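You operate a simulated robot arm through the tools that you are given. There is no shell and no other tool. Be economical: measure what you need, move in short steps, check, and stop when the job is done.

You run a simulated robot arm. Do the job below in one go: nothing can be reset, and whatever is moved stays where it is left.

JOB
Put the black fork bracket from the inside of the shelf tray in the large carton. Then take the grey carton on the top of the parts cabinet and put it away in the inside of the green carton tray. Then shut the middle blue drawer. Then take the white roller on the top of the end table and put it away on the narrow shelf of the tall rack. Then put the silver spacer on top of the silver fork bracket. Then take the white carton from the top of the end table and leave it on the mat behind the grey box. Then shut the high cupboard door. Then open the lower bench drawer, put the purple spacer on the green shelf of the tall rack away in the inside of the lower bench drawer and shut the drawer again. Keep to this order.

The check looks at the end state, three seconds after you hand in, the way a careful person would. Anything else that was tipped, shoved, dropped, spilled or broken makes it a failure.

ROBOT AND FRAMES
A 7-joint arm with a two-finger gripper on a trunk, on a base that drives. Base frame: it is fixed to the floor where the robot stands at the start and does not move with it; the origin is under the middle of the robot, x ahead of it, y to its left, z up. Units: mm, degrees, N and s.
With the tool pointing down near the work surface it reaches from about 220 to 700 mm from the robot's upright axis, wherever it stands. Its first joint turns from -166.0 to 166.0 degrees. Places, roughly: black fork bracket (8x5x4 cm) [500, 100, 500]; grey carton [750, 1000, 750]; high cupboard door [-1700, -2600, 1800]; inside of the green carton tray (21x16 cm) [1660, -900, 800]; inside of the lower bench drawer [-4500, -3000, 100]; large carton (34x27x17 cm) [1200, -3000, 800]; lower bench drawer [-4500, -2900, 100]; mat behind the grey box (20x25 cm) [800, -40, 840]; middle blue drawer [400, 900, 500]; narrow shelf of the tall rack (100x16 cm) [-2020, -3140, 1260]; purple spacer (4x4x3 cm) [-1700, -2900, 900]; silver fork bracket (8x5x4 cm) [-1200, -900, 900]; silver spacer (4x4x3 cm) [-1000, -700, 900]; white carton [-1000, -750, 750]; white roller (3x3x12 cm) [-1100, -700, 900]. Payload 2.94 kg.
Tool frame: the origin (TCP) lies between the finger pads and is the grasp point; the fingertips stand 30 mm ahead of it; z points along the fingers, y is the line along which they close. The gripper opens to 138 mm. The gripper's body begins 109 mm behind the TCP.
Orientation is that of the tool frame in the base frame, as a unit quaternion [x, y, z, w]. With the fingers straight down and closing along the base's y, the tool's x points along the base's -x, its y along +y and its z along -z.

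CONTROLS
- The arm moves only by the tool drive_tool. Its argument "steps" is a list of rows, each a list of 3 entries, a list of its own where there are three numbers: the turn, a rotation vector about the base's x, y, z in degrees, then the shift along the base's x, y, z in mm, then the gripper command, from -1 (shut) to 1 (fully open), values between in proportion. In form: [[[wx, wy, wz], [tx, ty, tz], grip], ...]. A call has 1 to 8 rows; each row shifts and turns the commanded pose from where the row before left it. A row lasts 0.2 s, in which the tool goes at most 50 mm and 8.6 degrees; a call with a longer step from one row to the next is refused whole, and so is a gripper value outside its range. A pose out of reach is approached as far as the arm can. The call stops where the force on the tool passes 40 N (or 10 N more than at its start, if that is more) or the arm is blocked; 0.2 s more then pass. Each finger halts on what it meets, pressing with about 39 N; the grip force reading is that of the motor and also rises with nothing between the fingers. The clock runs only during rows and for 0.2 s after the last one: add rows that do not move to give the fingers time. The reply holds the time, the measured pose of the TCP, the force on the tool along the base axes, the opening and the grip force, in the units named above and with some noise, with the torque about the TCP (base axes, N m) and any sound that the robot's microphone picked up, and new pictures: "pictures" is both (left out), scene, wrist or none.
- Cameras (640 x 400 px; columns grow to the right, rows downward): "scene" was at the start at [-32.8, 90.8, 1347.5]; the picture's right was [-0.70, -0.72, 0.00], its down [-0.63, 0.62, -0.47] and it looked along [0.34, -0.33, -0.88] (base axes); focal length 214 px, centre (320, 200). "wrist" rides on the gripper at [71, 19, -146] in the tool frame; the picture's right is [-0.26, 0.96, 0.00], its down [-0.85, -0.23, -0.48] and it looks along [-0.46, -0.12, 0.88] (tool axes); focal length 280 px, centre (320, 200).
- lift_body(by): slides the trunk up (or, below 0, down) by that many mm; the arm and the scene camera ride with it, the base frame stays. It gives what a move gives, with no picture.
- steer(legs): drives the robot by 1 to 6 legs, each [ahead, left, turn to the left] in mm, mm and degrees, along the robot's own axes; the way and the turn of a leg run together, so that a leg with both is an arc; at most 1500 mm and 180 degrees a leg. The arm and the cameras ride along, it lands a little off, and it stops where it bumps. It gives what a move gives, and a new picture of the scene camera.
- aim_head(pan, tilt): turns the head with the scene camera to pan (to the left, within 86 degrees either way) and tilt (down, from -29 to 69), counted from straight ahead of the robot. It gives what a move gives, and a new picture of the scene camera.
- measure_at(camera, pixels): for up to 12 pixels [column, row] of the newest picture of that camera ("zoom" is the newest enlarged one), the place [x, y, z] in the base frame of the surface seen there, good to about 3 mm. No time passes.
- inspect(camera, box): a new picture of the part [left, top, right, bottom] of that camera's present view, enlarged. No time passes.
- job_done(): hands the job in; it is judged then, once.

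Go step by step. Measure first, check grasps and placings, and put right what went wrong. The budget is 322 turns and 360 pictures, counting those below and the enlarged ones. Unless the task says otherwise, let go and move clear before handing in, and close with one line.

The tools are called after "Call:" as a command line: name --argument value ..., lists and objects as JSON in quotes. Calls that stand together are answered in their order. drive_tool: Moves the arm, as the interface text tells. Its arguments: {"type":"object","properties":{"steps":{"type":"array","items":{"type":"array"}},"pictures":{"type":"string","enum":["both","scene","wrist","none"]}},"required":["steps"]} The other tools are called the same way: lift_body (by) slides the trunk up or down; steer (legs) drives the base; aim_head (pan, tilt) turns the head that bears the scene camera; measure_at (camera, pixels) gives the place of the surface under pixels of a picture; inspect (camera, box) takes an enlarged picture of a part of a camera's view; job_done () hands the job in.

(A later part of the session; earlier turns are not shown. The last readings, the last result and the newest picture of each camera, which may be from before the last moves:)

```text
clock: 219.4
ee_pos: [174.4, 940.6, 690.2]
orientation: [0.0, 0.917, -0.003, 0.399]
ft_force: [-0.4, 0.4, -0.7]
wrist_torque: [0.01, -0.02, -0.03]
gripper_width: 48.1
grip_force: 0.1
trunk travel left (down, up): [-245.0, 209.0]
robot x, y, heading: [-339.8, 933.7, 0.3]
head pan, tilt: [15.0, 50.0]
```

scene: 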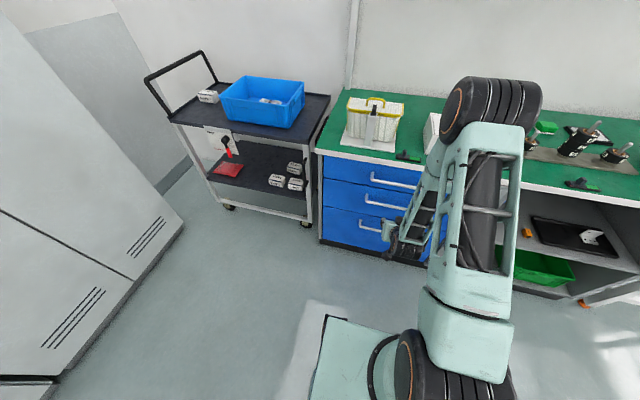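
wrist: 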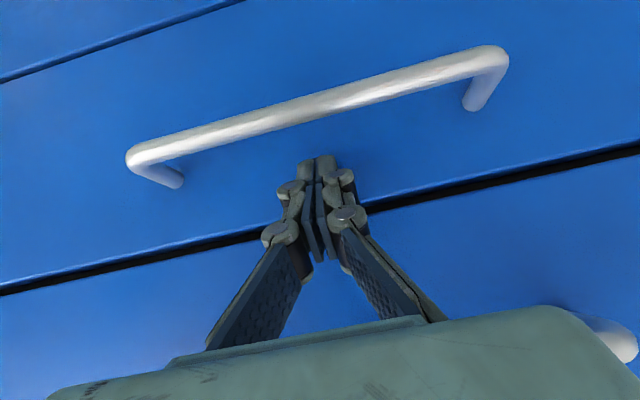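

Drawer faces are all flush at x≈360: shut. I raise the arm and go to the end table.

Call:
drive_tool --steps '[[[0, 6, 0], [0, 0, 48], 0], [[0, 6, 0], [0, 0, 48], 0], [[0, 6, 0], [0, 0, 48], 0], [[0, 6, 0], [0, 0, 48], 0], [[0, 6, 0], [0, 0, 48], 0], [[0, 6, 0], [0, 0, 48], 0], [[0, 6, 0], [0, 0, 48], 0], [[0, 5, 0], [0, 0, 48], 0]]' --pictures "none"

Call:
steer --legs '[[0, 0, 90], [0, 0, 90], [-100, 1500, 0], [0, 130, 0]]'

Call:
aim_head --pan 15 --tilt 40

```text
clock: 221.2
ee_pos: [174.2, 940.8, 1075.1]
orientation: [0.0, 1.0, -0.004, 0.0]
ft_force: [-0.8, 0.3, 0.2]
wrist_torque: [0.01, 0.03, 0.0]
gripper_width: 69.0
grip_force: 0.1
trunk travel left (down, up): [-245.0, 209.0]
robot x, y, heading: [-339.9, 937.6, 0.1]
head pan, tilt: [15.0, 50.0]
```

```text
refused: leg 3 is longer than a leg can be; nothing moved
```

```text
clock: 221.9
ee_pos: [174.9, 941.0, 1075.0]
orientation: [0.0, 1.0, -0.003, 0.001]
ft_force: [-0.8, -0.4, 0.3]
wrist_torque: [0.03, 0.01, -0.02]
gripper_width: 69.0
grip_force: 0.0
trunk travel left (down, up): [-245.0, 209.0]
robot x, y, heading: [-339.2, 934.9, 0.3]
head pan, tilt: [15.0, 40.0]
```

scene: 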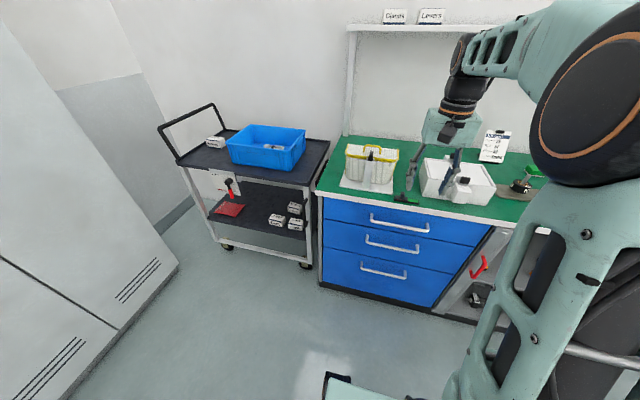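

Call:
steer --legs '[[0, 0, 90], [0, 0, 90], [-100, 1300, 0], [0, 330, 0]]'

Call:
inspect --camera "scene" --box '[0, 0, 640, 400]'

```text
clock: 244.2
ee_pos: [-769.9, -688.0, 1075.2]
orientation: [1.0, -0.005, -0.001, -0.002]
ft_force: [-0.1, 0.6, 0.4]
wrist_torque: [-0.01, 0.0, -0.03]
gripper_width: 69.4
grip_force: 0.0
trunk travel left (down, up): [-245.0, 209.0]
robot x, y, heading: [-254.3, -687.3, 179.5]
head pan, tilt: [15.0, 40.0]
```

scene: 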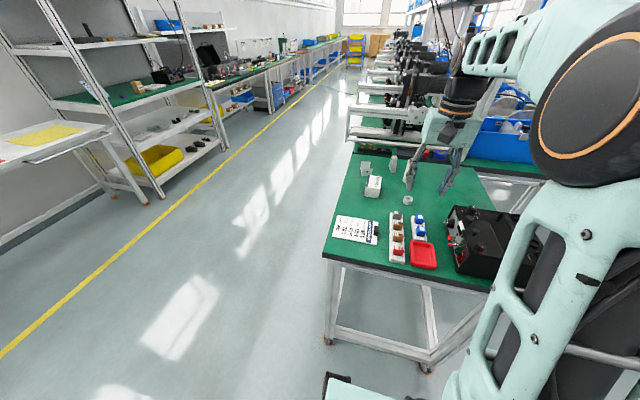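

```text
1.00 times, centred on (320, 200) of scene (not enlarged: the box is as wide or as high as the picture)
```

zoom: 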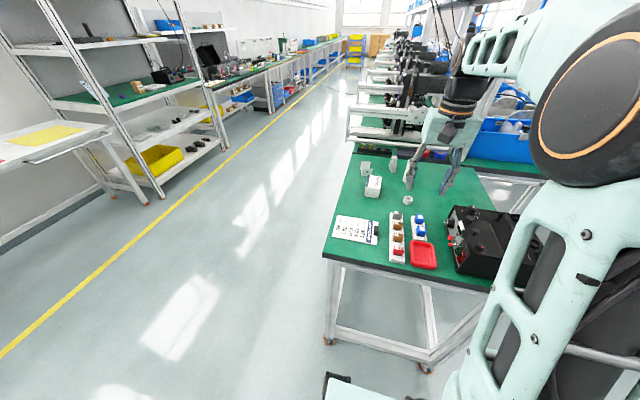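

The roller (393,165), white carton (373,187), spacer ring (407,200), bracket (366,168) are on the end table. Zoom and measure.

Call:
inspect --camera "scene" --box '[330, 145, 450, 275]'

Call:
measure_at --camera "zoom" --pixels '[[210, 45], [205, 75], [200, 100], [255, 150], [245, 180], [275, 175], [240, 200], [395, 180], [395, 195], [100, 90], [130, 120], [60, 90]]'

```text
3.08 times, centred on (390, 210) of scene
```

zoom: 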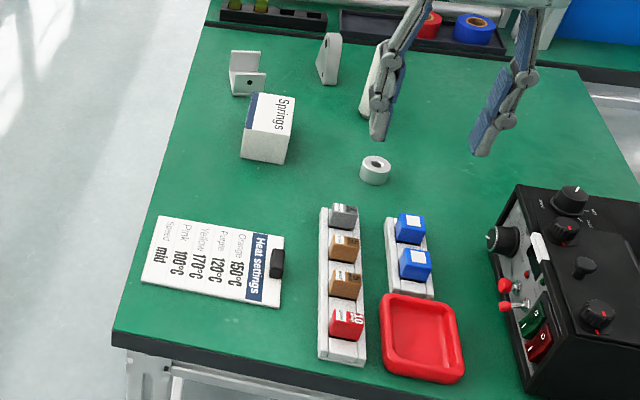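

```text
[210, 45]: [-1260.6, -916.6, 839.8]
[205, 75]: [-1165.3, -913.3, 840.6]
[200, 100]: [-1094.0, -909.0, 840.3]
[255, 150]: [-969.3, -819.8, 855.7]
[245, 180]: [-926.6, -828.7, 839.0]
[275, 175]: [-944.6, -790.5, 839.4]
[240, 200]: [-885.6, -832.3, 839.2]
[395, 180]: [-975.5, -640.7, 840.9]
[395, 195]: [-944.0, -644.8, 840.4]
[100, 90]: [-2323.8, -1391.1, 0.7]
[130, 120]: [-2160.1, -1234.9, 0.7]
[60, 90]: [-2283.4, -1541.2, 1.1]
```

The gripper hides the roller; take the wrist view.

Call:
drive_tool --steps '[[[0, 0, 0], [-45, 0, 0], 0], [[0, 0, 0], [-45, 0, 0], 0]]' --pictures "wrist"

```text
clock: 244.8
ee_pos: [-861.4, -687.9, 1074.5]
orientation: [1.0, -0.006, -0.001, -0.003]
ft_force: [0.3, 0.2, 0.1]
wrist_torque: [-0.02, -0.02, 0.0]
gripper_width: 68.9
grip_force: 0.0
trunk travel left (down, up): [-245.0, 209.0]
robot x, y, heading: [-257.5, -688.8, 179.3]
head pan, tilt: [15.0, 40.0]
```

wrist: 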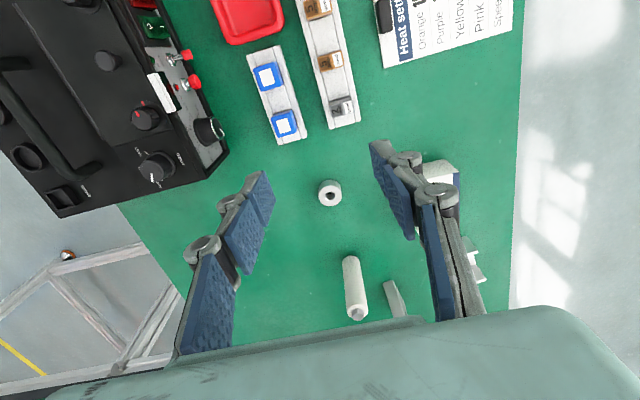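

Call:
measure_at --camera "wrist" --pixels '[[350, 258], [352, 280], [357, 312], [360, 300], [330, 193], [322, 190], [393, 285], [398, 310], [330, 183], [475, 260], [440, 170]]'

Call:
inspect --camera "wrist" --box '[290, 160, 520, 330]'

```text
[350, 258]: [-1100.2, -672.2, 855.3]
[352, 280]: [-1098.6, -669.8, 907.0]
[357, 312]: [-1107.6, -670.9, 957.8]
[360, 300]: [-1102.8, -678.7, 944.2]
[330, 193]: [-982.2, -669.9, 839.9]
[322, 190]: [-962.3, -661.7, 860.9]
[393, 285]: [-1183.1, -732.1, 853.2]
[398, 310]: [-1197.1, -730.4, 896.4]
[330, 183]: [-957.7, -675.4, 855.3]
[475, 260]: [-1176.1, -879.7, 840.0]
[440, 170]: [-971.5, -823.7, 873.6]
```

```text
2.35 times, centred on (405, 245) of wrist
```

zoom: 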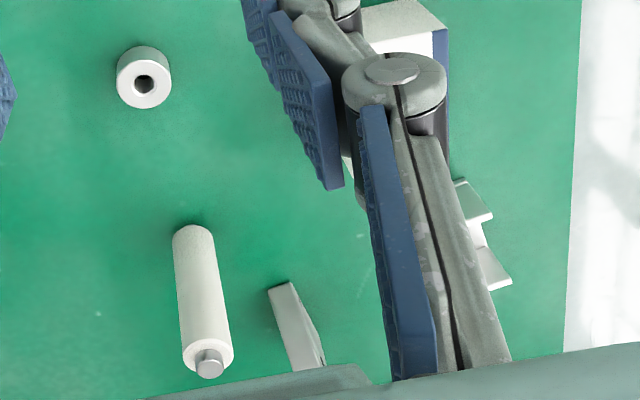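

The roller stands upright at about (−1112,−672), z 840–960. I'll grip it with a 45°-tilted tool, so it can be set upright on the shelf. Drive closer first.

Call:
steer --legs '[[130, 0, 0.5]]'

Call:
drive_tool --steps '[[[0, 5.7, 0], [5, 2, -10], 0], [[0, 5.7, 0], [5, 2, -10], 0], [[0, 5.7, 0], [5, 2, -10], 0], [[0, 5.7, 0], [5, 2, -10], 0], [[0, 5.7, 0], [0, 2, -15], 0], [[0, 5.7, 0], [0, 2, -15], 0], [[0, 5.7, 0], [0, 2, -20], 0], [[0, 5.1, 0], [0, 2, -20], 0]]' --pictures "wrist"

```text
clock: 246.1
ee_pos: [-990.1, -694.2, 1074.6]
orientation: [1.0, 0.001, -0.001, -0.003]
ft_force: [0.7, 0.3, 0.1]
wrist_torque: [-0.03, -0.01, -0.03]
gripper_width: 69.0
grip_force: 0.1
trunk travel left (down, up): [-245.0, 209.0]
robot x, y, heading: [-384.6, -685.8, -180.0]
head pan, tilt: [15.0, 40.0]
```

scene: 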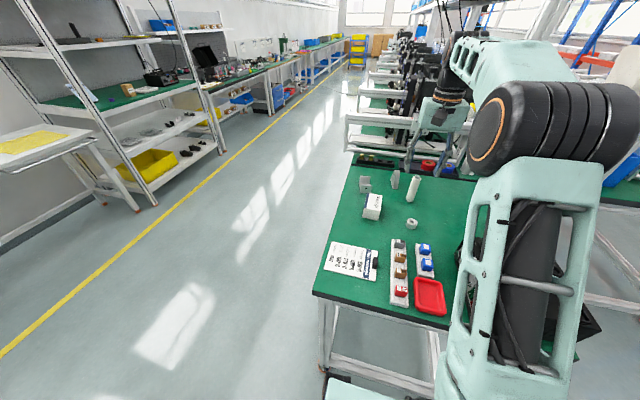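

```text
clock: 247.8
ee_pos: [-967.8, -679.4, 964.7]
orientation: [0.923, 0.0, -0.384, -0.002]
ft_force: [-0.8, -0.9, -0.2]
wrist_torque: [0.0, 0.0, 0.01]
gripper_width: 69.0
grip_force: 0.2
trunk travel left (down, up): [-245.0, 209.0]
robot x, y, heading: [-387.7, -687.4, -180.1]
head pan, tilt: [15.0, 40.0]
```

wrist: 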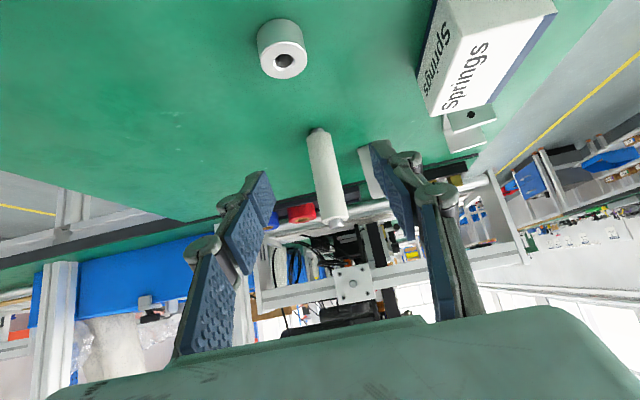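

Call:
measure_at --camera "wrist" --pixels '[[312, 160], [335, 155], [325, 170], [322, 210], [343, 205], [332, 190], [320, 135], [333, 218], [366, 180]]'

```text
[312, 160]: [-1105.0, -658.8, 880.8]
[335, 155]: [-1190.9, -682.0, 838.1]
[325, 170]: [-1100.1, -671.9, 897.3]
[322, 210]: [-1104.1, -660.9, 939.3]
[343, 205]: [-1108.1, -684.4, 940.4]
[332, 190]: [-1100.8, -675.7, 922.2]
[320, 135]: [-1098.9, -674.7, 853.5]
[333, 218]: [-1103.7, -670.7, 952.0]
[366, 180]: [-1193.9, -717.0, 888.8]
```

Call:
drive_tool --steps '[[[0, 0, 0], [-30, 3, -20], 0], [[0, 0, 0], [-35, 3, -15], 0], [[0, 0, 0], [-35, 0, -10], 0], [[0, 0, 0], [-30, 0, 0], 0], [[0, 0, 0], [-14, 0, 0], 0]]' --pictures "wrist"

```text
clock: 249.1
ee_pos: [-1112.8, -674.5, 921.0]
orientation: [0.924, 0.0, -0.383, -0.002]
ft_force: [0.0, 0.0, 0.4]
wrist_torque: [0.0, -0.01, 0.0]
gripper_width: 69.1
grip_force: 0.1
trunk travel left (down, up): [-245.0, 209.0]
robot x, y, heading: [-389.5, -684.6, -180.0]
head pan, tilt: [15.0, 40.0]
```

wrist: 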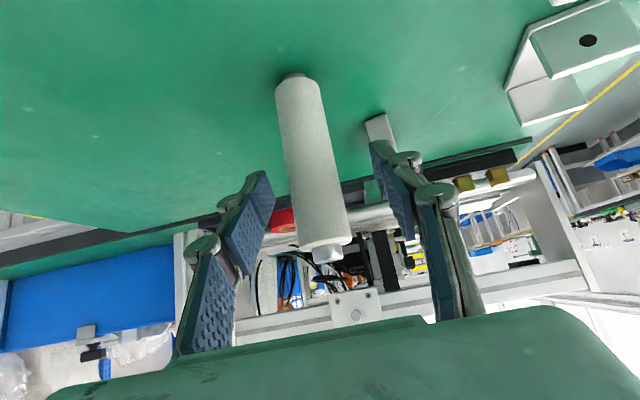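

Roller is between the pads. Close.

Call:
drive_tool --steps '[[[0, 0, 0], [0, 0, 0], -0.4], [[0, 0, 0], [0, 0, 0], -0.7], [[0, 0, 0], [0, 0, 0], -0.8], [[0, 0, 0], [0, 0, 0], -0.8]]' --pictures "none"

Call:
drive_tool --steps '[[[0, 0, 0], [0, 0, 15], -0.8], [[0, 0, 0], [0, 0, 40], -0.8], [[0, 0, 0], [0, 0, 45], -0.8], [[0, 0, 0], [0, 0, 45], -0.8]]' --pictures "wrist"

```text
clock: 250.1
ee_pos: [-1114.7, -672.9, 920.3]
orientation: [0.924, -0.001, -0.383, -0.002]
ft_force: [-0.1, -0.3, -0.2]
wrist_torque: [0.0, -0.01, 0.02]
gripper_width: 27.9
grip_force: 39.0
trunk travel left (down, up): [-245.0, 209.0]
robot x, y, heading: [-389.4, -685.2, -179.7]
head pan, tilt: [15.0, 40.0]
```

```text
clock: 251.1
ee_pos: [-1112.0, -670.0, 1069.8]
orientation: [0.924, 0.0, -0.383, -0.002]
ft_force: [0.4, -0.6, -0.5]
wrist_torque: [-0.02, -0.02, 0.0]
gripper_width: 27.9
grip_force: 39.1
trunk travel left (down, up): [-245.0, 209.0]
robot x, y, heading: [-387.2, -686.1, -179.9]
head pan, tilt: [15.0, 40.0]
```

wrist: 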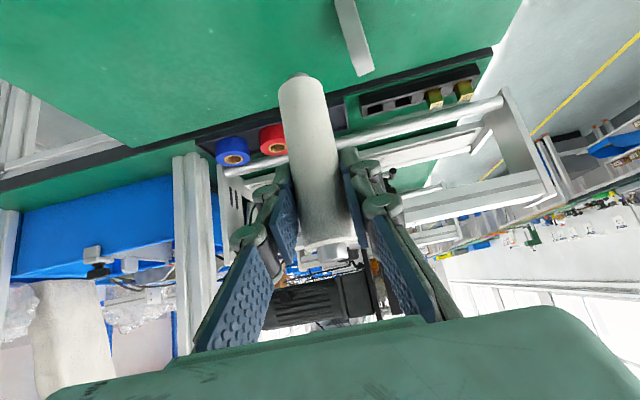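

The roller is held upright. I retract, lift the trunk, and drive to the tall rack.

Call:
drive_tool --steps '[[[0, 0, 0], [45, 0, 10], -0.8], [[0, 0, 0], [45, 0, 10], -0.8], [[0, 0, 0], [45, 0, 10], -0.8], [[0, 0, 0], [45, 0, 0], -0.8]]' --pictures "none"

Call:
lift_body --by 200

Call:
steer --legs '[[0, 1150, 0], [1450, 0, 0], [0, 0, 90]]'

Call:
aim_head --pan 25 --tilt 15

```text
clock: 252.1
ee_pos: [-938.0, -671.6, 1084.4]
orientation: [0.929, -0.002, -0.37, -0.002]
ft_force: [-0.8, 0.2, -1.1]
wrist_torque: [0.0, 0.0, 0.01]
gripper_width: 27.7
grip_force: 39.2
trunk travel left (down, up): [-245.0, 209.0]
robot x, y, heading: [-386.6, -687.1, -180.2]
head pan, tilt: [15.0, 40.0]
```

```text
clock: 254.2
ee_pos: [-936.3, -673.2, 1285.6]
orientation: [0.928, -0.001, -0.374, -0.002]
ft_force: [-0.4, 0.8, -1.0]
wrist_torque: [-0.01, -0.02, 0.0]
gripper_width: 28.0
grip_force: 38.8
trunk travel left (down, up): [-445.0, 9.0]
robot x, y, heading: [-389.1, -686.3, -179.9]
head pan, tilt: [15.0, 40.0]
```

```text
clock: 275.1
ee_pos: [-1816.8, -2397.5, 1292.2]
orientation: [0.648, 0.66, -0.267, 0.269]
ft_force: [-0.3, -0.3, -1.0]
wrist_torque: [0.0, 0.01, 0.0]
gripper_width: 27.7
grip_force: 39.2
trunk travel left (down, up): [-445.0, 9.0]
robot x, y, heading: [-1809.8, -1847.9, -89.1]
head pan, tilt: [15.0, 40.0]
```

scene: 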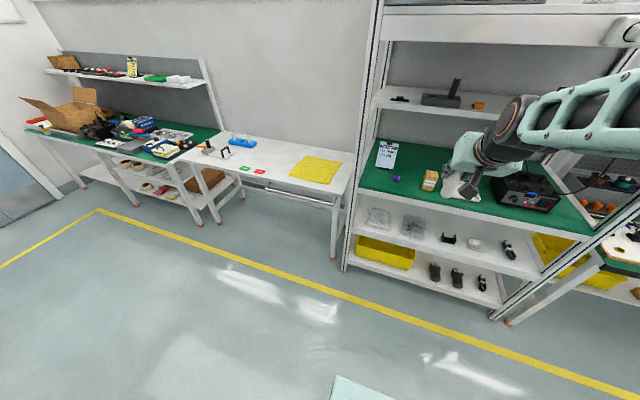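

```text
clock: 276.0
ee_pos: [-1817.4, -2397.7, 1292.7]
orientation: [0.65, 0.659, -0.267, 0.268]
ft_force: [1.0, 0.1, -0.7]
wrist_torque: [0.02, 0.02, -0.01]
gripper_width: 28.0
grip_force: 39.8
trunk travel left (down, up): [-445.0, 9.0]
robot x, y, heading: [-1811.6, -1847.5, -89.1]
head pan, tilt: [25.0, 15.0]
```

scene: 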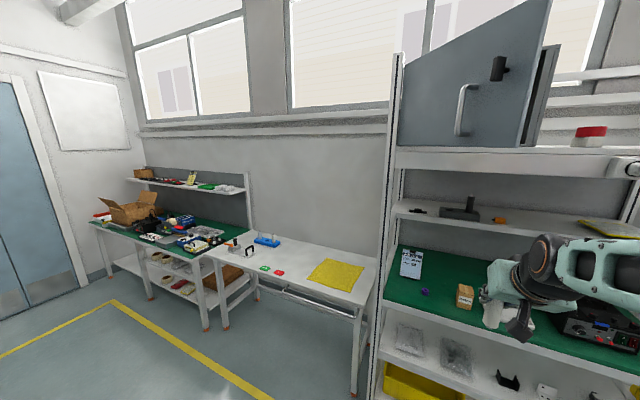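

The narrow shelf with a few objects is at (500,215). Zoom and measure it, plus the shelf above and the cupboard door.

Call:
inspect --camera "scene" --box '[380, 130, 640, 292]'

Call:
measure_at --camera "zoom" --pixels '[[60, 195], [100, 212], [250, 230], [420, 255], [100, 195], [215, 210], [285, 228], [350, 225], [400, 235], [50, 55], [400, 85], [250, 195]]'

Call:
measure_at --camera "scene" --pixels '[[405, 70], [405, 140], [540, 5], [520, 140], [465, 110], [424, 292], [465, 295], [410, 265], [558, 50], [395, 300]]'

```text
2.46 times, centred on (510, 211) of scene
```

zoom: 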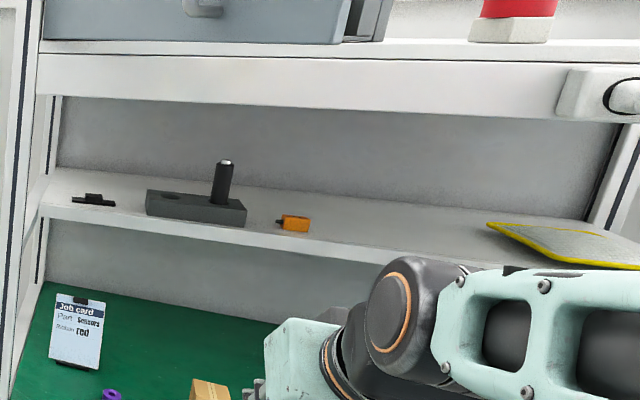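

```text
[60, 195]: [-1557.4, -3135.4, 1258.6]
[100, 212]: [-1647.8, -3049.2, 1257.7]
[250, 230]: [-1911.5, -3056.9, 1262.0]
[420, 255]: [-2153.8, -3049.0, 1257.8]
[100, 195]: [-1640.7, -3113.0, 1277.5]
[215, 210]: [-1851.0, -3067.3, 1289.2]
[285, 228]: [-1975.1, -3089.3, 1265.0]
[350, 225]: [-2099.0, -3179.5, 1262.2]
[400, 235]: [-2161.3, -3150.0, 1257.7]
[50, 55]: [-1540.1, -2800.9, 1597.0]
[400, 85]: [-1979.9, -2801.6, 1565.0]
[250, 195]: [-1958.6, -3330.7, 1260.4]
```

```text
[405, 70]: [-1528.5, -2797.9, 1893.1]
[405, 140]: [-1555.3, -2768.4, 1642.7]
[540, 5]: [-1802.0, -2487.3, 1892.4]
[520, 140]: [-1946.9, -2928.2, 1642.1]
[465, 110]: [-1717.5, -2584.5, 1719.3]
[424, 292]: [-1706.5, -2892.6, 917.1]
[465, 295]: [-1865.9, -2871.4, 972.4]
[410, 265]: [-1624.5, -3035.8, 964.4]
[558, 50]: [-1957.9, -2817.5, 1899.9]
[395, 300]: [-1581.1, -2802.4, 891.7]
```

The narrow shelf is set back (y −3045…−3205, z≈1260) under a beam at y≈−2800, z≈1555, so the 45° hold would hit the beam. I'll set the roller down near the front edge of the white table beside the rack and re-grip it nearly horizontally. Measure that table.

Call:
measure_at --camera "scene" --pixels '[[320, 295], [365, 300], [360, 275], [295, 285], [240, 270], [335, 275], [350, 295], [378, 262], [330, 305]]'

```text
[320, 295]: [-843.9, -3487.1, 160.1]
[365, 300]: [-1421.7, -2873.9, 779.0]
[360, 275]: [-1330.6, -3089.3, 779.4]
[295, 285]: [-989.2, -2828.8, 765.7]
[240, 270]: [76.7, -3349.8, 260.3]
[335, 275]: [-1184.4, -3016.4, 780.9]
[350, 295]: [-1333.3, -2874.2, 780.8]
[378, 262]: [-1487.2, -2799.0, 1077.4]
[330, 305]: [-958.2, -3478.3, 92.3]
```

Table top z≈780. Drive in front of it.

Call:
steer --legs '[[0, 510, -1], [350, 0, 0]]'

Call:
drive_tool --steps '[[[0, 0, 0], [0, 0, -40], -0.8], [[0, 0, 0], [0, 0, -40], -0.8]]' --pictures "wrist"

```text
clock: 282.8
ee_pos: [-1317.1, -2740.0, 1293.1]
orientation: [0.657, 0.653, -0.269, 0.264]
ft_force: [0.2, -0.8, -1.1]
wrist_torque: [0.0, 0.02, 0.0]
gripper_width: 27.9
grip_force: 38.7
trunk travel left (down, up): [-445.0, 9.0]
robot x, y, heading: [-1297.8, -2189.9, -90.1]
head pan, tilt: [25.0, 15.0]
```

scene: 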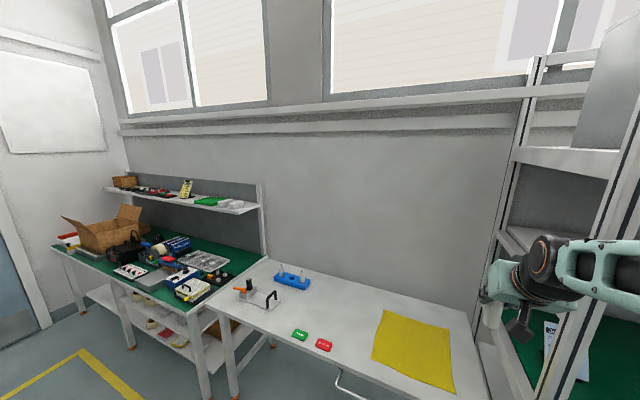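

```text
clock: 283.4
ee_pos: [-1315.7, -2740.1, 1212.0]
orientation: [0.656, 0.653, -0.27, 0.266]
ft_force: [0.0, -0.6, -1.0]
wrist_torque: [0.06, 0.02, -0.02]
gripper_width: 27.7
grip_force: 39.1
trunk travel left (down, up): [-445.0, 9.0]
robot x, y, heading: [-1296.8, -2190.3, -90.2]
head pan, tilt: [25.0, 15.0]
```

wrist: 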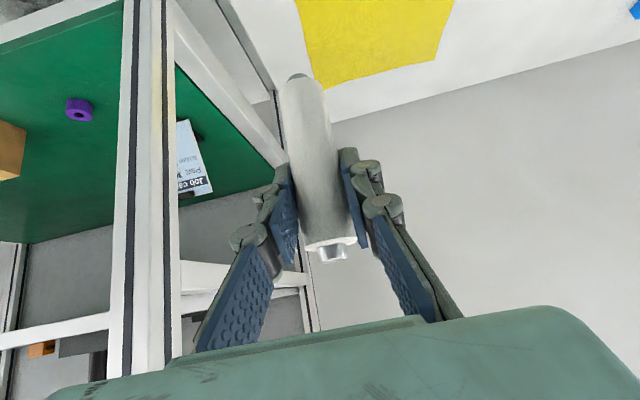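

Call:
measure_at --camera "wrist" --pixels '[[302, 10], [300, 60], [255, 20], [275, 80], [330, 30], [400, 60], [262, 60], [460, 50], [340, 105]]'

Call:
aim_head --pan 15 --tilt 55

```text
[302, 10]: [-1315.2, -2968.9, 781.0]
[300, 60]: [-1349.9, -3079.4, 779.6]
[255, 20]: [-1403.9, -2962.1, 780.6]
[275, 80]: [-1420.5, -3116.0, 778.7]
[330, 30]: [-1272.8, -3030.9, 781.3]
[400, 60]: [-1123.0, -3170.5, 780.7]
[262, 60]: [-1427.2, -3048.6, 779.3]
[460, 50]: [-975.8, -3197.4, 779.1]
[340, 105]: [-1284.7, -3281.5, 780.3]
```

```text
clock: 284.5
ee_pos: [-1316.5, -2738.9, 1213.0]
orientation: [0.656, 0.653, -0.27, 0.265]
ft_force: [-0.2, -0.4, -0.8]
wrist_torque: [-0.01, -0.02, -0.01]
gripper_width: 27.8
grip_force: 39.1
trunk travel left (down, up): [-445.0, 9.0]
robot x, y, heading: [-1297.5, -2187.1, -90.2]
head pan, tilt: [15.0, 55.0]
```

scene: 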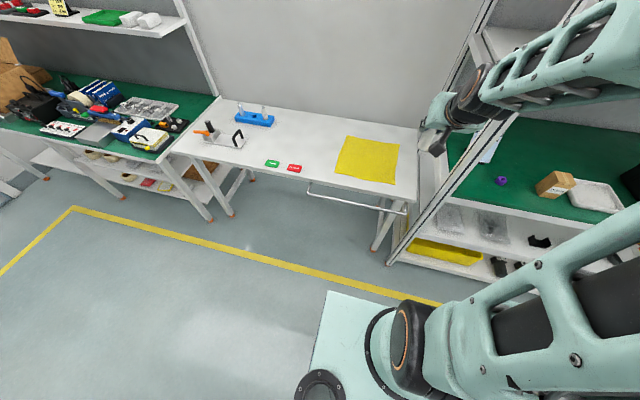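

Call:
measure_at --camera "scene" --pixels '[[318, 172], [334, 172], [302, 170], [318, 180], [395, 183], [340, 188], [310, 150], [390, 200], [415, 200], [270, 140]]'

```text
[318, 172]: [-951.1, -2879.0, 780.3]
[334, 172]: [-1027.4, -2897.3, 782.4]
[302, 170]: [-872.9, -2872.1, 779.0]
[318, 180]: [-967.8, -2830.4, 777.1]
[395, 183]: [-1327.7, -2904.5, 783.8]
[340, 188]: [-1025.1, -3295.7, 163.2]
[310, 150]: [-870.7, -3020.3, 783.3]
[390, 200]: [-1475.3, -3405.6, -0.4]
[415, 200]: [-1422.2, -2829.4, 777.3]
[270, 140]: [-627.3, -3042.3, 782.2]
```

Free spot at (−955,−2885), 60 mm behind the front edge. Move there.

Call:
steer --legs '[[0, 350, 0.2]]'

Call:
drive_tool --steps '[[[0, 0, 0], [0, -25, -40], -0.8], [[0, 0, 0], [0, -25, -40], -0.8], [[0, 0, 0], [0, -25, -40], -0.8], [[0, 0, 0], [0, -25, -40], -0.8], [[0, 0, 0], [0, -20, -40], -0.8], [[0, 0, 0], [0, -20, -40], -0.8]]' --pictures "both"

```text
clock: 288.1
ee_pos: [-961.2, -2739.2, 1211.9]
orientation: [0.653, 0.655, -0.269, 0.268]
ft_force: [0.5, 0.3, -1.1]
wrist_torque: [-0.02, -0.01, 0.03]
gripper_width: 28.0
grip_force: 38.6
trunk travel left (down, up): [-445.0, 9.0]
robot x, y, heading: [-946.7, -2192.6, -89.5]
head pan, tilt: [15.0, 55.0]
```

scene: 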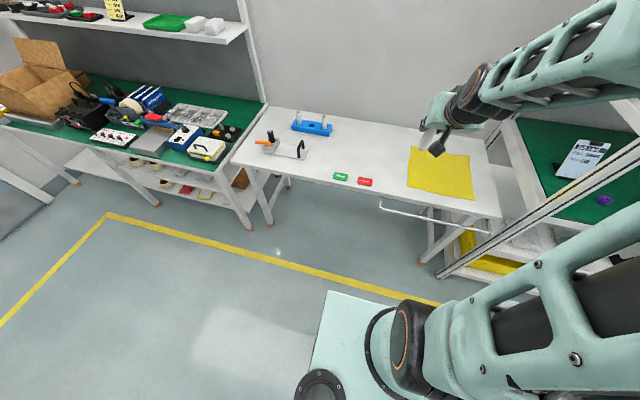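

```text
clock: 289.5
ee_pos: [-960.2, -2879.6, 970.3]
orientation: [0.653, 0.656, -0.269, 0.267]
ft_force: [-0.4, 0.1, -1.7]
wrist_torque: [0.01, -0.01, 0.03]
gripper_width: 27.2
grip_force: 39.4
trunk travel left (down, up): [-445.0, 9.0]
robot x, y, heading: [-954.4, -2191.7, -89.4]
head pan, tilt: [15.0, 55.0]
```

scene: 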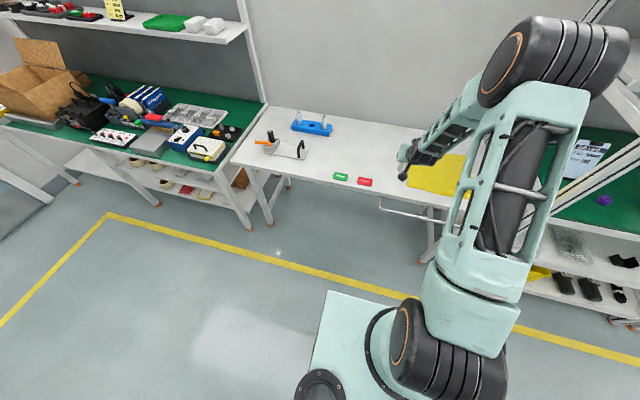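
wrist: 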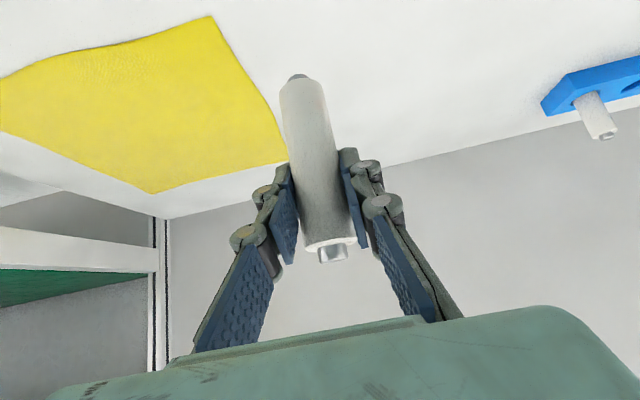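

Call:
drive_tool --steps '[[[0, 0, 0], [0, 0, -45], -0.8], [[0, 0, 0], [0, 0, -40], -0.8], [[0, 0, 0], [0, 0, -14], -0.8], [[0, 0, 0], [0, 0, -5], -0.8], [[0, 0, 0], [0, 0, -4], -0.8], [[0, 0, 0], [0, 0, 0], -0.8]]' --pictures "none"

```text
clock: 290.9
ee_pos: [-960.4, -2879.8, 863.3]
orientation: [0.653, 0.656, -0.269, 0.267]
ft_force: [-0.8, -0.6, -0.3]
wrist_torque: [-0.01, 0.04, -0.01]
gripper_width: 27.8
grip_force: 38.9
trunk travel left (down, up): [-445.0, 9.0]
robot x, y, heading: [-952.1, -2191.7, -89.4]
head pan, tilt: [15.0, 55.0]
```

Call:
drive_tool --steps '[[[0, 0, 0], [0, 0, -2], -0.8], [[0, 0, 0], [0, 0, -2], -0.8], [[0, 0, 0], [0, 0, -1], -0.8]]' --pictures "wrist"

```text
clock: 291.7
ee_pos: [-959.8, -2879.0, 859.7]
orientation: [0.653, 0.655, -0.27, 0.267]
ft_force: [-0.7, 1.7, 3.4]
wrist_torque: [0.08, 0.0, 0.0]
gripper_width: 27.9
grip_force: 38.8
trunk travel left (down, up): [-445.0, 9.0]
robot x, y, heading: [-951.8, -2191.7, -89.4]
head pan, tilt: [15.0, 55.0]
```

wrist: 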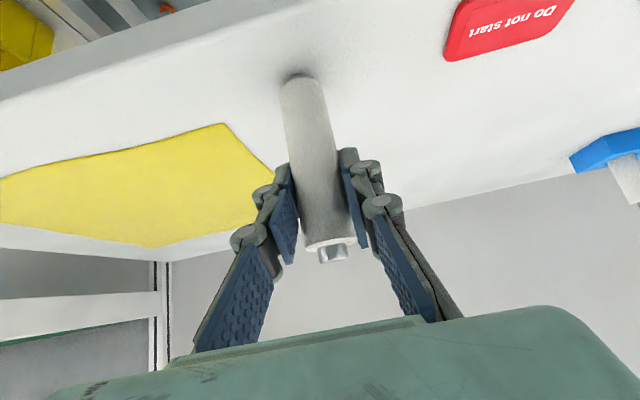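

Touching. Open slightly, then pitch the tool in place from 45° to 80° around the roller.

Call:
drive_tool --steps '[[[0, 0, 0], [0, 0, 0], -0.4], [[0, 0, 0], [0, 0, 0], -0.2], [[0, 0, 0], [0, 0, 0], -0.2], [[-5.8, 0, 0], [0, 0, 1], -0.2], [[-5.8, 0, 0], [0, 0, 1], -0.2]]' --pictures "wrist"

```text
clock: 292.9
ee_pos: [-962.3, -2879.3, 861.7]
orientation: [0.623, 0.625, -0.333, 0.332]
ft_force: [0.5, 0.1, 0.0]
wrist_torque: [0.01, -0.02, 0.02]
gripper_width: 55.2
grip_force: 0.0
trunk travel left (down, up): [-445.0, 9.0]
robot x, y, heading: [-951.4, -2190.8, -89.5]
head pan, tilt: [15.0, 55.0]
```

wrist: 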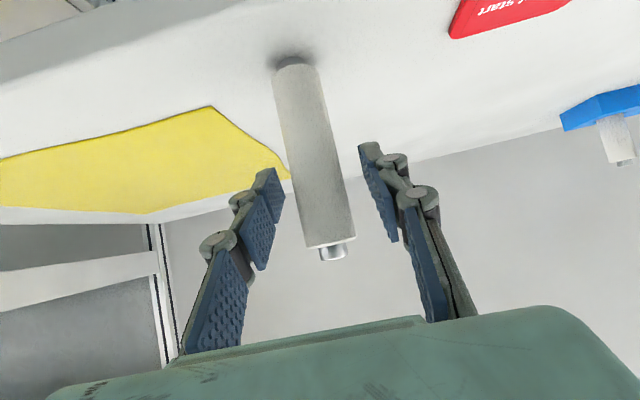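

Roller stands freely. Continue pitching to 80°.

Call:
drive_tool --steps '[[[-5.8, 0, 0], [0, 0, 1], -0.2], [[-5.8, 0, 0], [0, 0, 1], -0.2], [[-5.8, 0, 0], [0, 0, 1], -0.2], [[-5.8, 0, 0], [0, 0, 1], -0.2]]' --pictures "both"

```text
clock: 293.9
ee_pos: [-960.6, -2879.8, 865.7]
orientation: [0.543, 0.545, -0.453, 0.45]
ft_force: [1.1, 0.5, 0.4]
wrist_torque: [0.02, 0.0, 0.0]
gripper_width: 55.1
grip_force: 0.0
trunk travel left (down, up): [-445.0, 9.0]
robot x, y, heading: [-950.7, -2191.3, -89.7]
head pan, tilt: [15.0, 55.0]
```

scene: 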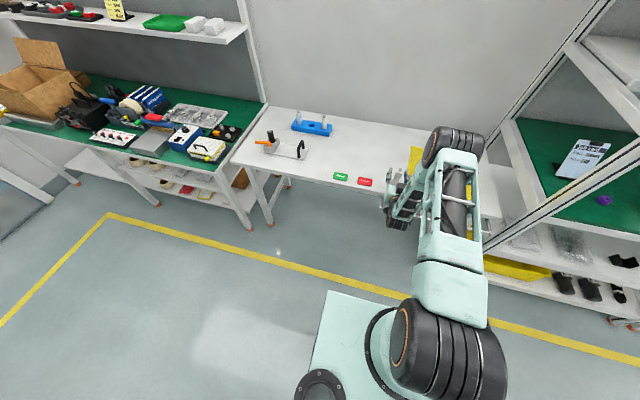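
wrist: 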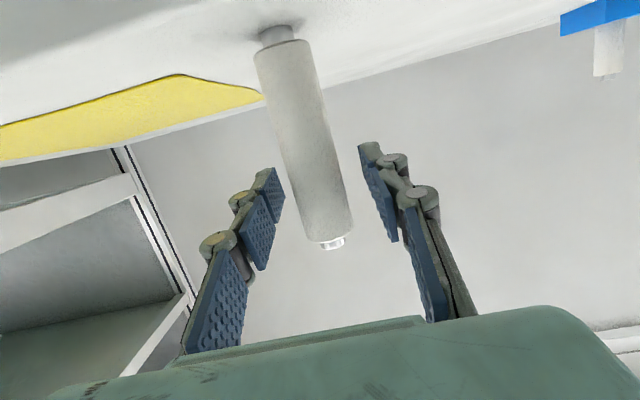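

Call:
drive_tool --steps '[[[0, 0, 0], [0, 0, 0], -0.5], [[0, 0, 0], [0, 0, 0], -0.8], [[0, 0, 0], [0, 0, 0], -0.8], [[0, 0, 0], [0, 0, 0], -0.8]]' --pictures "none"

Call:
drive_tool --steps '[[[0, 0, 0], [0, 0, 20], -0.8], [[0, 0, 0], [0, 0, 45], -0.8], [[0, 0, 0], [0, 0, 45], -0.8], [[0, 0, 0], [0, 20, 45], -0.8], [[0, 0, 0], [0, 20, 45], -0.8]]' --pictures "wrist"

```text
clock: 294.9
ee_pos: [-961.5, -2879.1, 864.2]
orientation: [0.543, 0.546, -0.452, 0.451]
ft_force: [-0.4, -0.6, 0.9]
wrist_torque: [-0.02, -0.03, 0.0]
gripper_width: 27.4
grip_force: 39.1
trunk travel left (down, up): [-445.0, 9.0]
robot x, y, heading: [-948.2, -2191.4, -89.7]
head pan, tilt: [15.0, 55.0]
```

```text
clock: 296.1
ee_pos: [-960.4, -2838.2, 1065.3]
orientation: [0.543, 0.545, -0.453, 0.45]
ft_force: [-0.4, -0.3, -0.6]
wrist_torque: [0.0, 0.0, 0.01]
gripper_width: 27.6
grip_force: 39.3
trunk travel left (down, up): [-445.0, 9.0]
robot x, y, heading: [-949.4, -2187.6, -89.6]
head pan, tilt: [15.0, 55.0]
```

wrist: 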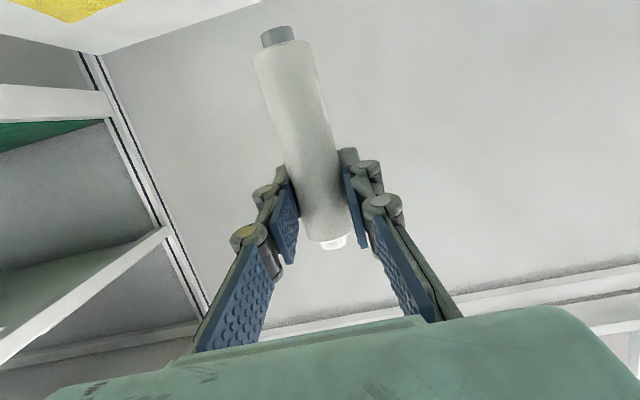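

Re-gripped nearly horizontal. Back off, move to the rack, and raise the tool.

Call:
steer --legs '[[-330, 0, -0.4], [0, -1090, 0]]'

Call:
drive_tool --steps '[[[0, 0, 0], [0, 0, 45], -0.8], [[0, 0, 0], [0, 0, 45], -0.8], [[0, 0, 0], [0, 0, 45], -0.8], [[0, 0, 0], [0, 0, 45], -0.8], [[0, 0, 0], [0, 0, 45], -0.8], [[0, 0, 0], [0, 0, 45], -0.8], [[0, 0, 0], [0, 0, 45], -0.8]]' --pictures "both"

```text
clock: 307.9
ee_pos: [-2072.3, -2508.4, 1065.4]
orientation: [0.546, 0.543, -0.454, 0.448]
ft_force: [-0.7, 1.2, 0.2]
wrist_torque: [0.03, -0.01, 0.03]
gripper_width: 27.3
grip_force: 39.0
trunk travel left (down, up): [-445.0, 9.0]
robot x, y, heading: [-2060.1, -1859.1, -90.1]
head pan, tilt: [15.0, 55.0]
```

scene: 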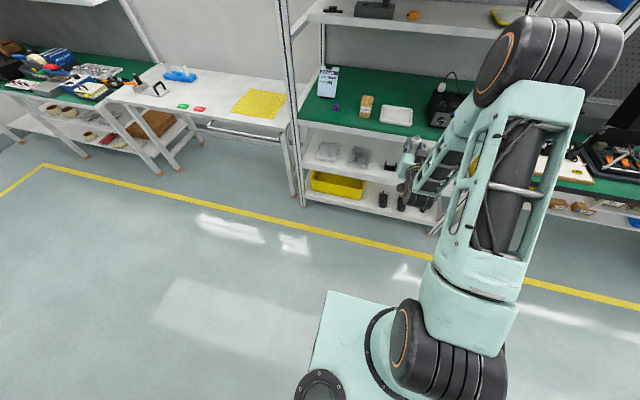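

```text
clock: 309.5
ee_pos: [-2074.9, -2506.5, 1381.9]
orientation: [0.546, 0.544, -0.453, 0.448]
ft_force: [0.5, 0.2, -1.9]
wrist_torque: [0.0, 0.0, -0.02]
gripper_width: 27.7
grip_force: 38.8
trunk travel left (down, up): [-445.0, 9.0]
robot x, y, heading: [-2059.0, -1855.7, -90.1]
head pan, tilt: [15.0, 55.0]
```

scene: 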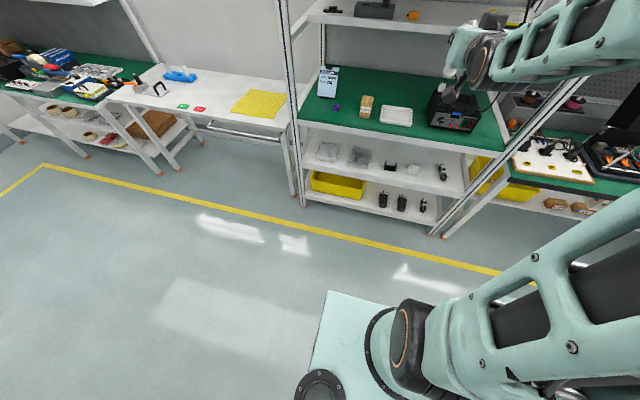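
wrist: 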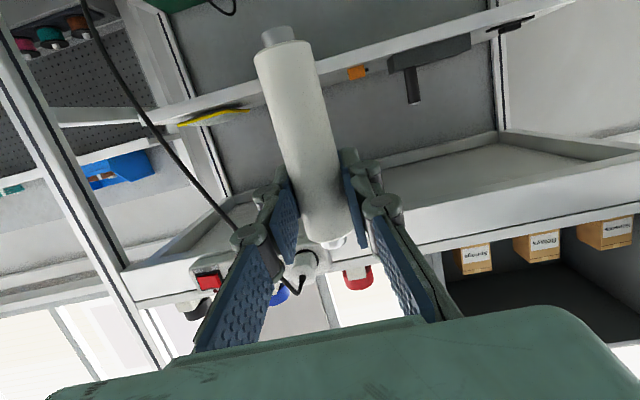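

There's a cable hanging from the beam to the device on the green shelf (wrist 130,90). Measure it, the orange item and the yellow pad.

Call:
measure_at --camera "wrist" --pixels '[[131, 91], [105, 45], [180, 158], [225, 212], [357, 72], [368, 70], [350, 73], [245, 109], [180, 122], [385, 65], [310, 265], [400, 205]]'

Call:
inspect --camera "wrist" --box '[60, 30, 420, 255]'

```text
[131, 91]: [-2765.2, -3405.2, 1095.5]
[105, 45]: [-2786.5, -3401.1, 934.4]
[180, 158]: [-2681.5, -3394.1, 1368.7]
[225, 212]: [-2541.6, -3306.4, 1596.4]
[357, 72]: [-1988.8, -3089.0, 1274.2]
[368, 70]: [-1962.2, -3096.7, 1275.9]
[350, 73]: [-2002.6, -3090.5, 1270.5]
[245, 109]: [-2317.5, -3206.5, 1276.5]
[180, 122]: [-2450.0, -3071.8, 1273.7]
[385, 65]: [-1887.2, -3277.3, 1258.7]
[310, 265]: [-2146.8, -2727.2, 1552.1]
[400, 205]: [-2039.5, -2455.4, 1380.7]
```

```text
1.78 times, centred on (240, 142) of wrist
```

zoom: 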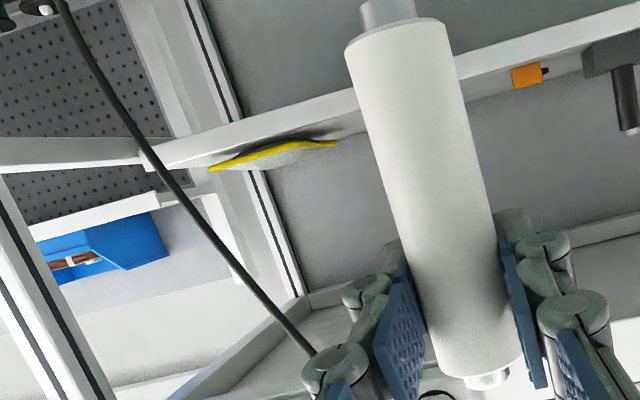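

Call:
aim_head --pan 5 --tilt 25

Call:
inspect --camera "scene" --box '[330, 60, 640, 260]'

```text
clock: 310.4
ee_pos: [-2074.6, -2507.6, 1381.7]
orientation: [0.546, 0.544, -0.453, 0.448]
ft_force: [-0.2, -0.3, -1.3]
wrist_torque: [-0.02, -0.02, 0.01]
gripper_width: 27.4
grip_force: 38.7
trunk travel left (down, up): [-445.0, 9.0]
robot x, y, heading: [-2057.0, -1858.0, -89.9]
head pan, tilt: [5.0, 25.0]
```

scene: 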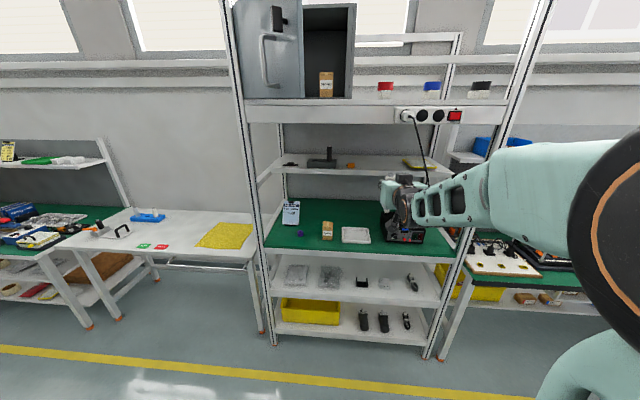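

```text
2.00 times, centred on (485, 160) of scene
```

zoom: 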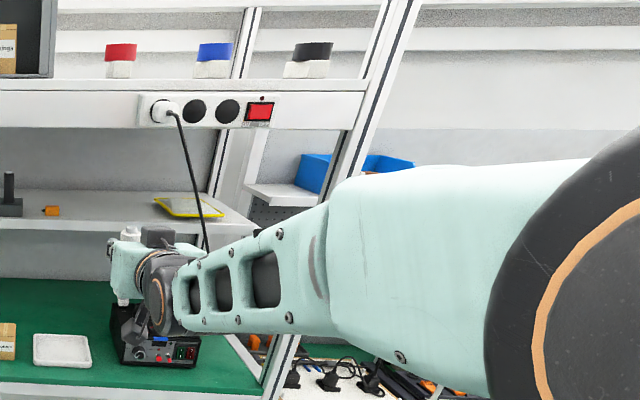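

The cable swings out to x≲−2250 at tool height, clear of a path at x≈−2080. I drive forward with the roller under the beam.

Call:
steer --legs '[[0, 25, 0], [440, 0, 0]]'

Call:
drive_tool --steps '[[[0, 0, 0], [0, 0, 0], -0.8]]' --pictures "wrist"

```text
clock: 313.7
ee_pos: [-2047.1, -2956.2, 1381.7]
orientation: [0.546, 0.545, -0.453, 0.448]
ft_force: [-0.5, 0.3, -0.9]
wrist_torque: [-0.01, 0.02, -0.01]
gripper_width: 27.6
grip_force: 39.0
trunk travel left (down, up): [-445.0, 9.0]
robot x, y, heading: [-2033.5, -2307.3, -89.7]
head pan, tilt: [5.0, 25.0]
```

scene: 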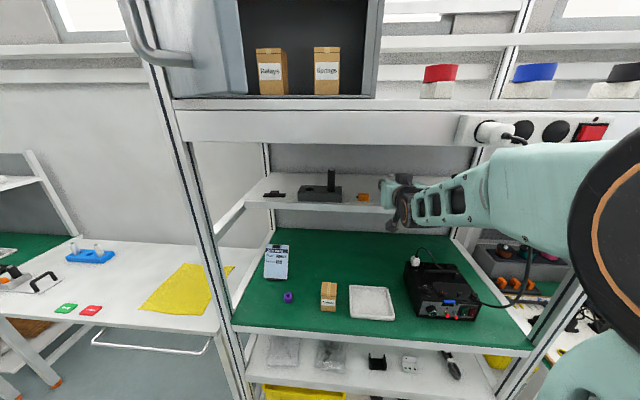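

```text
clock: 314.1
ee_pos: [-2048.1, -2956.3, 1381.1]
orientation: [0.546, 0.544, -0.454, 0.448]
ft_force: [-0.2, 0.3, 0.1]
wrist_torque: [-0.03, 0.01, 0.01]
gripper_width: 27.5
grip_force: 38.8
trunk travel left (down, up): [-445.0, 9.0]
robot x, y, heading: [-2032.2, -2309.4, -90.0]
head pan, tilt: [5.0, 25.0]
```

wrist: 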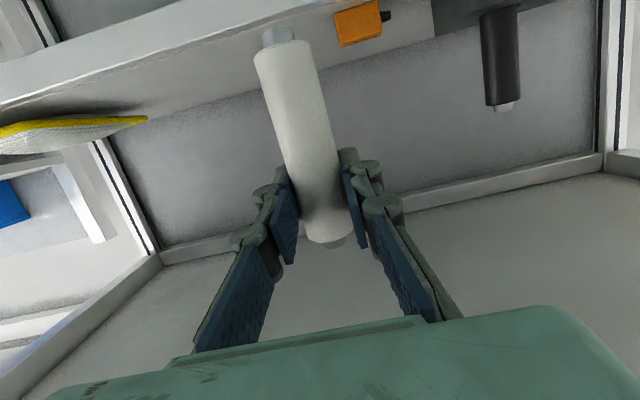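

Call:
drive_tool --steps '[[[0, 0, 0], [-20, -30, 0], -0.8], [[0, 0, 0], [-12, -35, 0], -0.8], [[0, 0, 0], [0, -35, 0], -0.8], [[0, 0, 0], [0, -35, 0], -0.8], [[0, 0, 0], [0, -30, -5], -0.8]]' --pictures "both"

```text
clock: 315.3
ee_pos: [-2078.4, -3124.6, 1375.7]
orientation: [0.545, 0.545, -0.453, 0.449]
ft_force: [0.3, -0.2, -0.2]
wrist_torque: [-0.02, -0.02, 0.01]
gripper_width: 27.9
grip_force: 39.0
trunk travel left (down, up): [-445.0, 9.0]
robot x, y, heading: [-2031.0, -2305.3, -90.1]
head pan, tilt: [5.0, 25.0]
```

scene: 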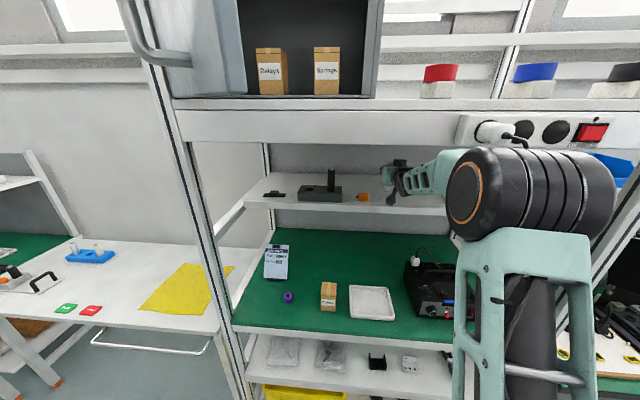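
wrist: 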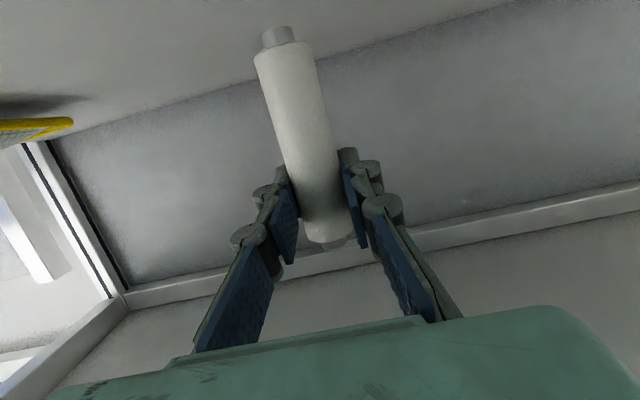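

Over the shelf. Lower gently until contact.

Call:
drive_tool --steps '[[[0, 0, 0], [0, 0, -15], -0.8], [[0, 0, 0], [0, 0, -8], -0.8], [[0, 0, 0], [0, 0, -3], -0.8], [[0, 0, 0], [0, 0, -2], -0.8], [[0, 0, 0], [0, 0, -2], -0.8]]' --pictures "none"

```text
clock: 316.5
ee_pos: [-2078.2, -3120.5, 1346.1]
orientation: [0.546, 0.544, -0.454, 0.447]
ft_force: [0.8, -0.3, -0.5]
wrist_torque: [0.02, 0.0, 0.01]
gripper_width: 27.5
grip_force: 39.2
trunk travel left (down, up): [-445.0, 9.0]
robot x, y, heading: [-2030.5, -2306.7, -89.7]
head pan, tilt: [5.0, 25.0]
```

Call:
drive_tool --steps '[[[0, 0, 0], [0, 0, -2], -0.8], [[0, 0, 0], [0, 0, -2], -0.8]]' --pictures "none"

```text
clock: 317.1
ee_pos: [-2078.2, -3119.6, 1344.5]
orientation: [0.544, 0.543, -0.454, 0.45]
ft_force: [0.3, -0.5, 3.5]
wrist_torque: [-0.04, -0.08, 0.0]
gripper_width: 27.4
grip_force: 39.0
trunk travel left (down, up): [-445.0, 9.0]
robot x, y, heading: [-2033.3, -2308.2, -90.0]
head pan, tilt: [5.0, 25.0]
```

Contact. Open and check it stands.

Call:
drive_tool --steps '[[[0, 0, 0], [0, 0, 0], -0.4], [[0, 0, 0], [0, 0, 0], -0.2], [[0, 0, 0], [0, 0, 0], -0.1], [[0, 0, 0], [0, 20, 0], -0.1], [[0, 0, 0], [0, 40, 0], -0.1], [[0, 0, 0], [0, 45, 0], -0.1]]' --pictures "both"

```text
clock: 318.5
ee_pos: [-2079.2, -3016.8, 1343.2]
orientation: [0.545, 0.544, -0.454, 0.449]
ft_force: [-0.2, 0.6, -0.2]
wrist_torque: [0.0, -0.01, 0.02]
gripper_width: 62.3
grip_force: 0.1
trunk travel left (down, up): [-445.0, 9.0]
robot x, y, heading: [-2031.5, -2310.4, -89.9]
head pan, tilt: [5.0, 25.0]
```

scene: 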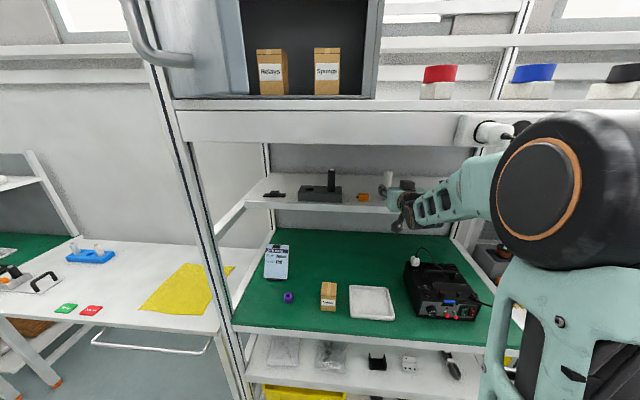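
wrist: 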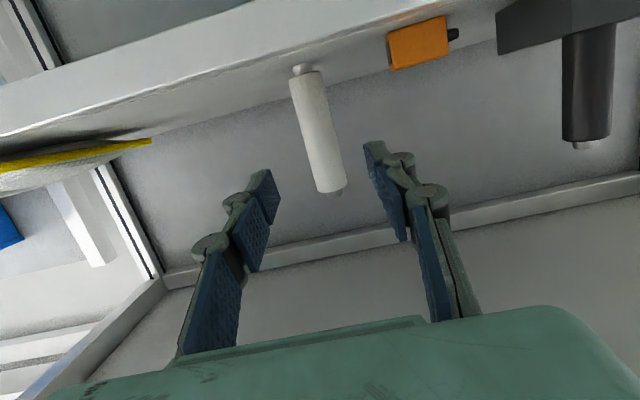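

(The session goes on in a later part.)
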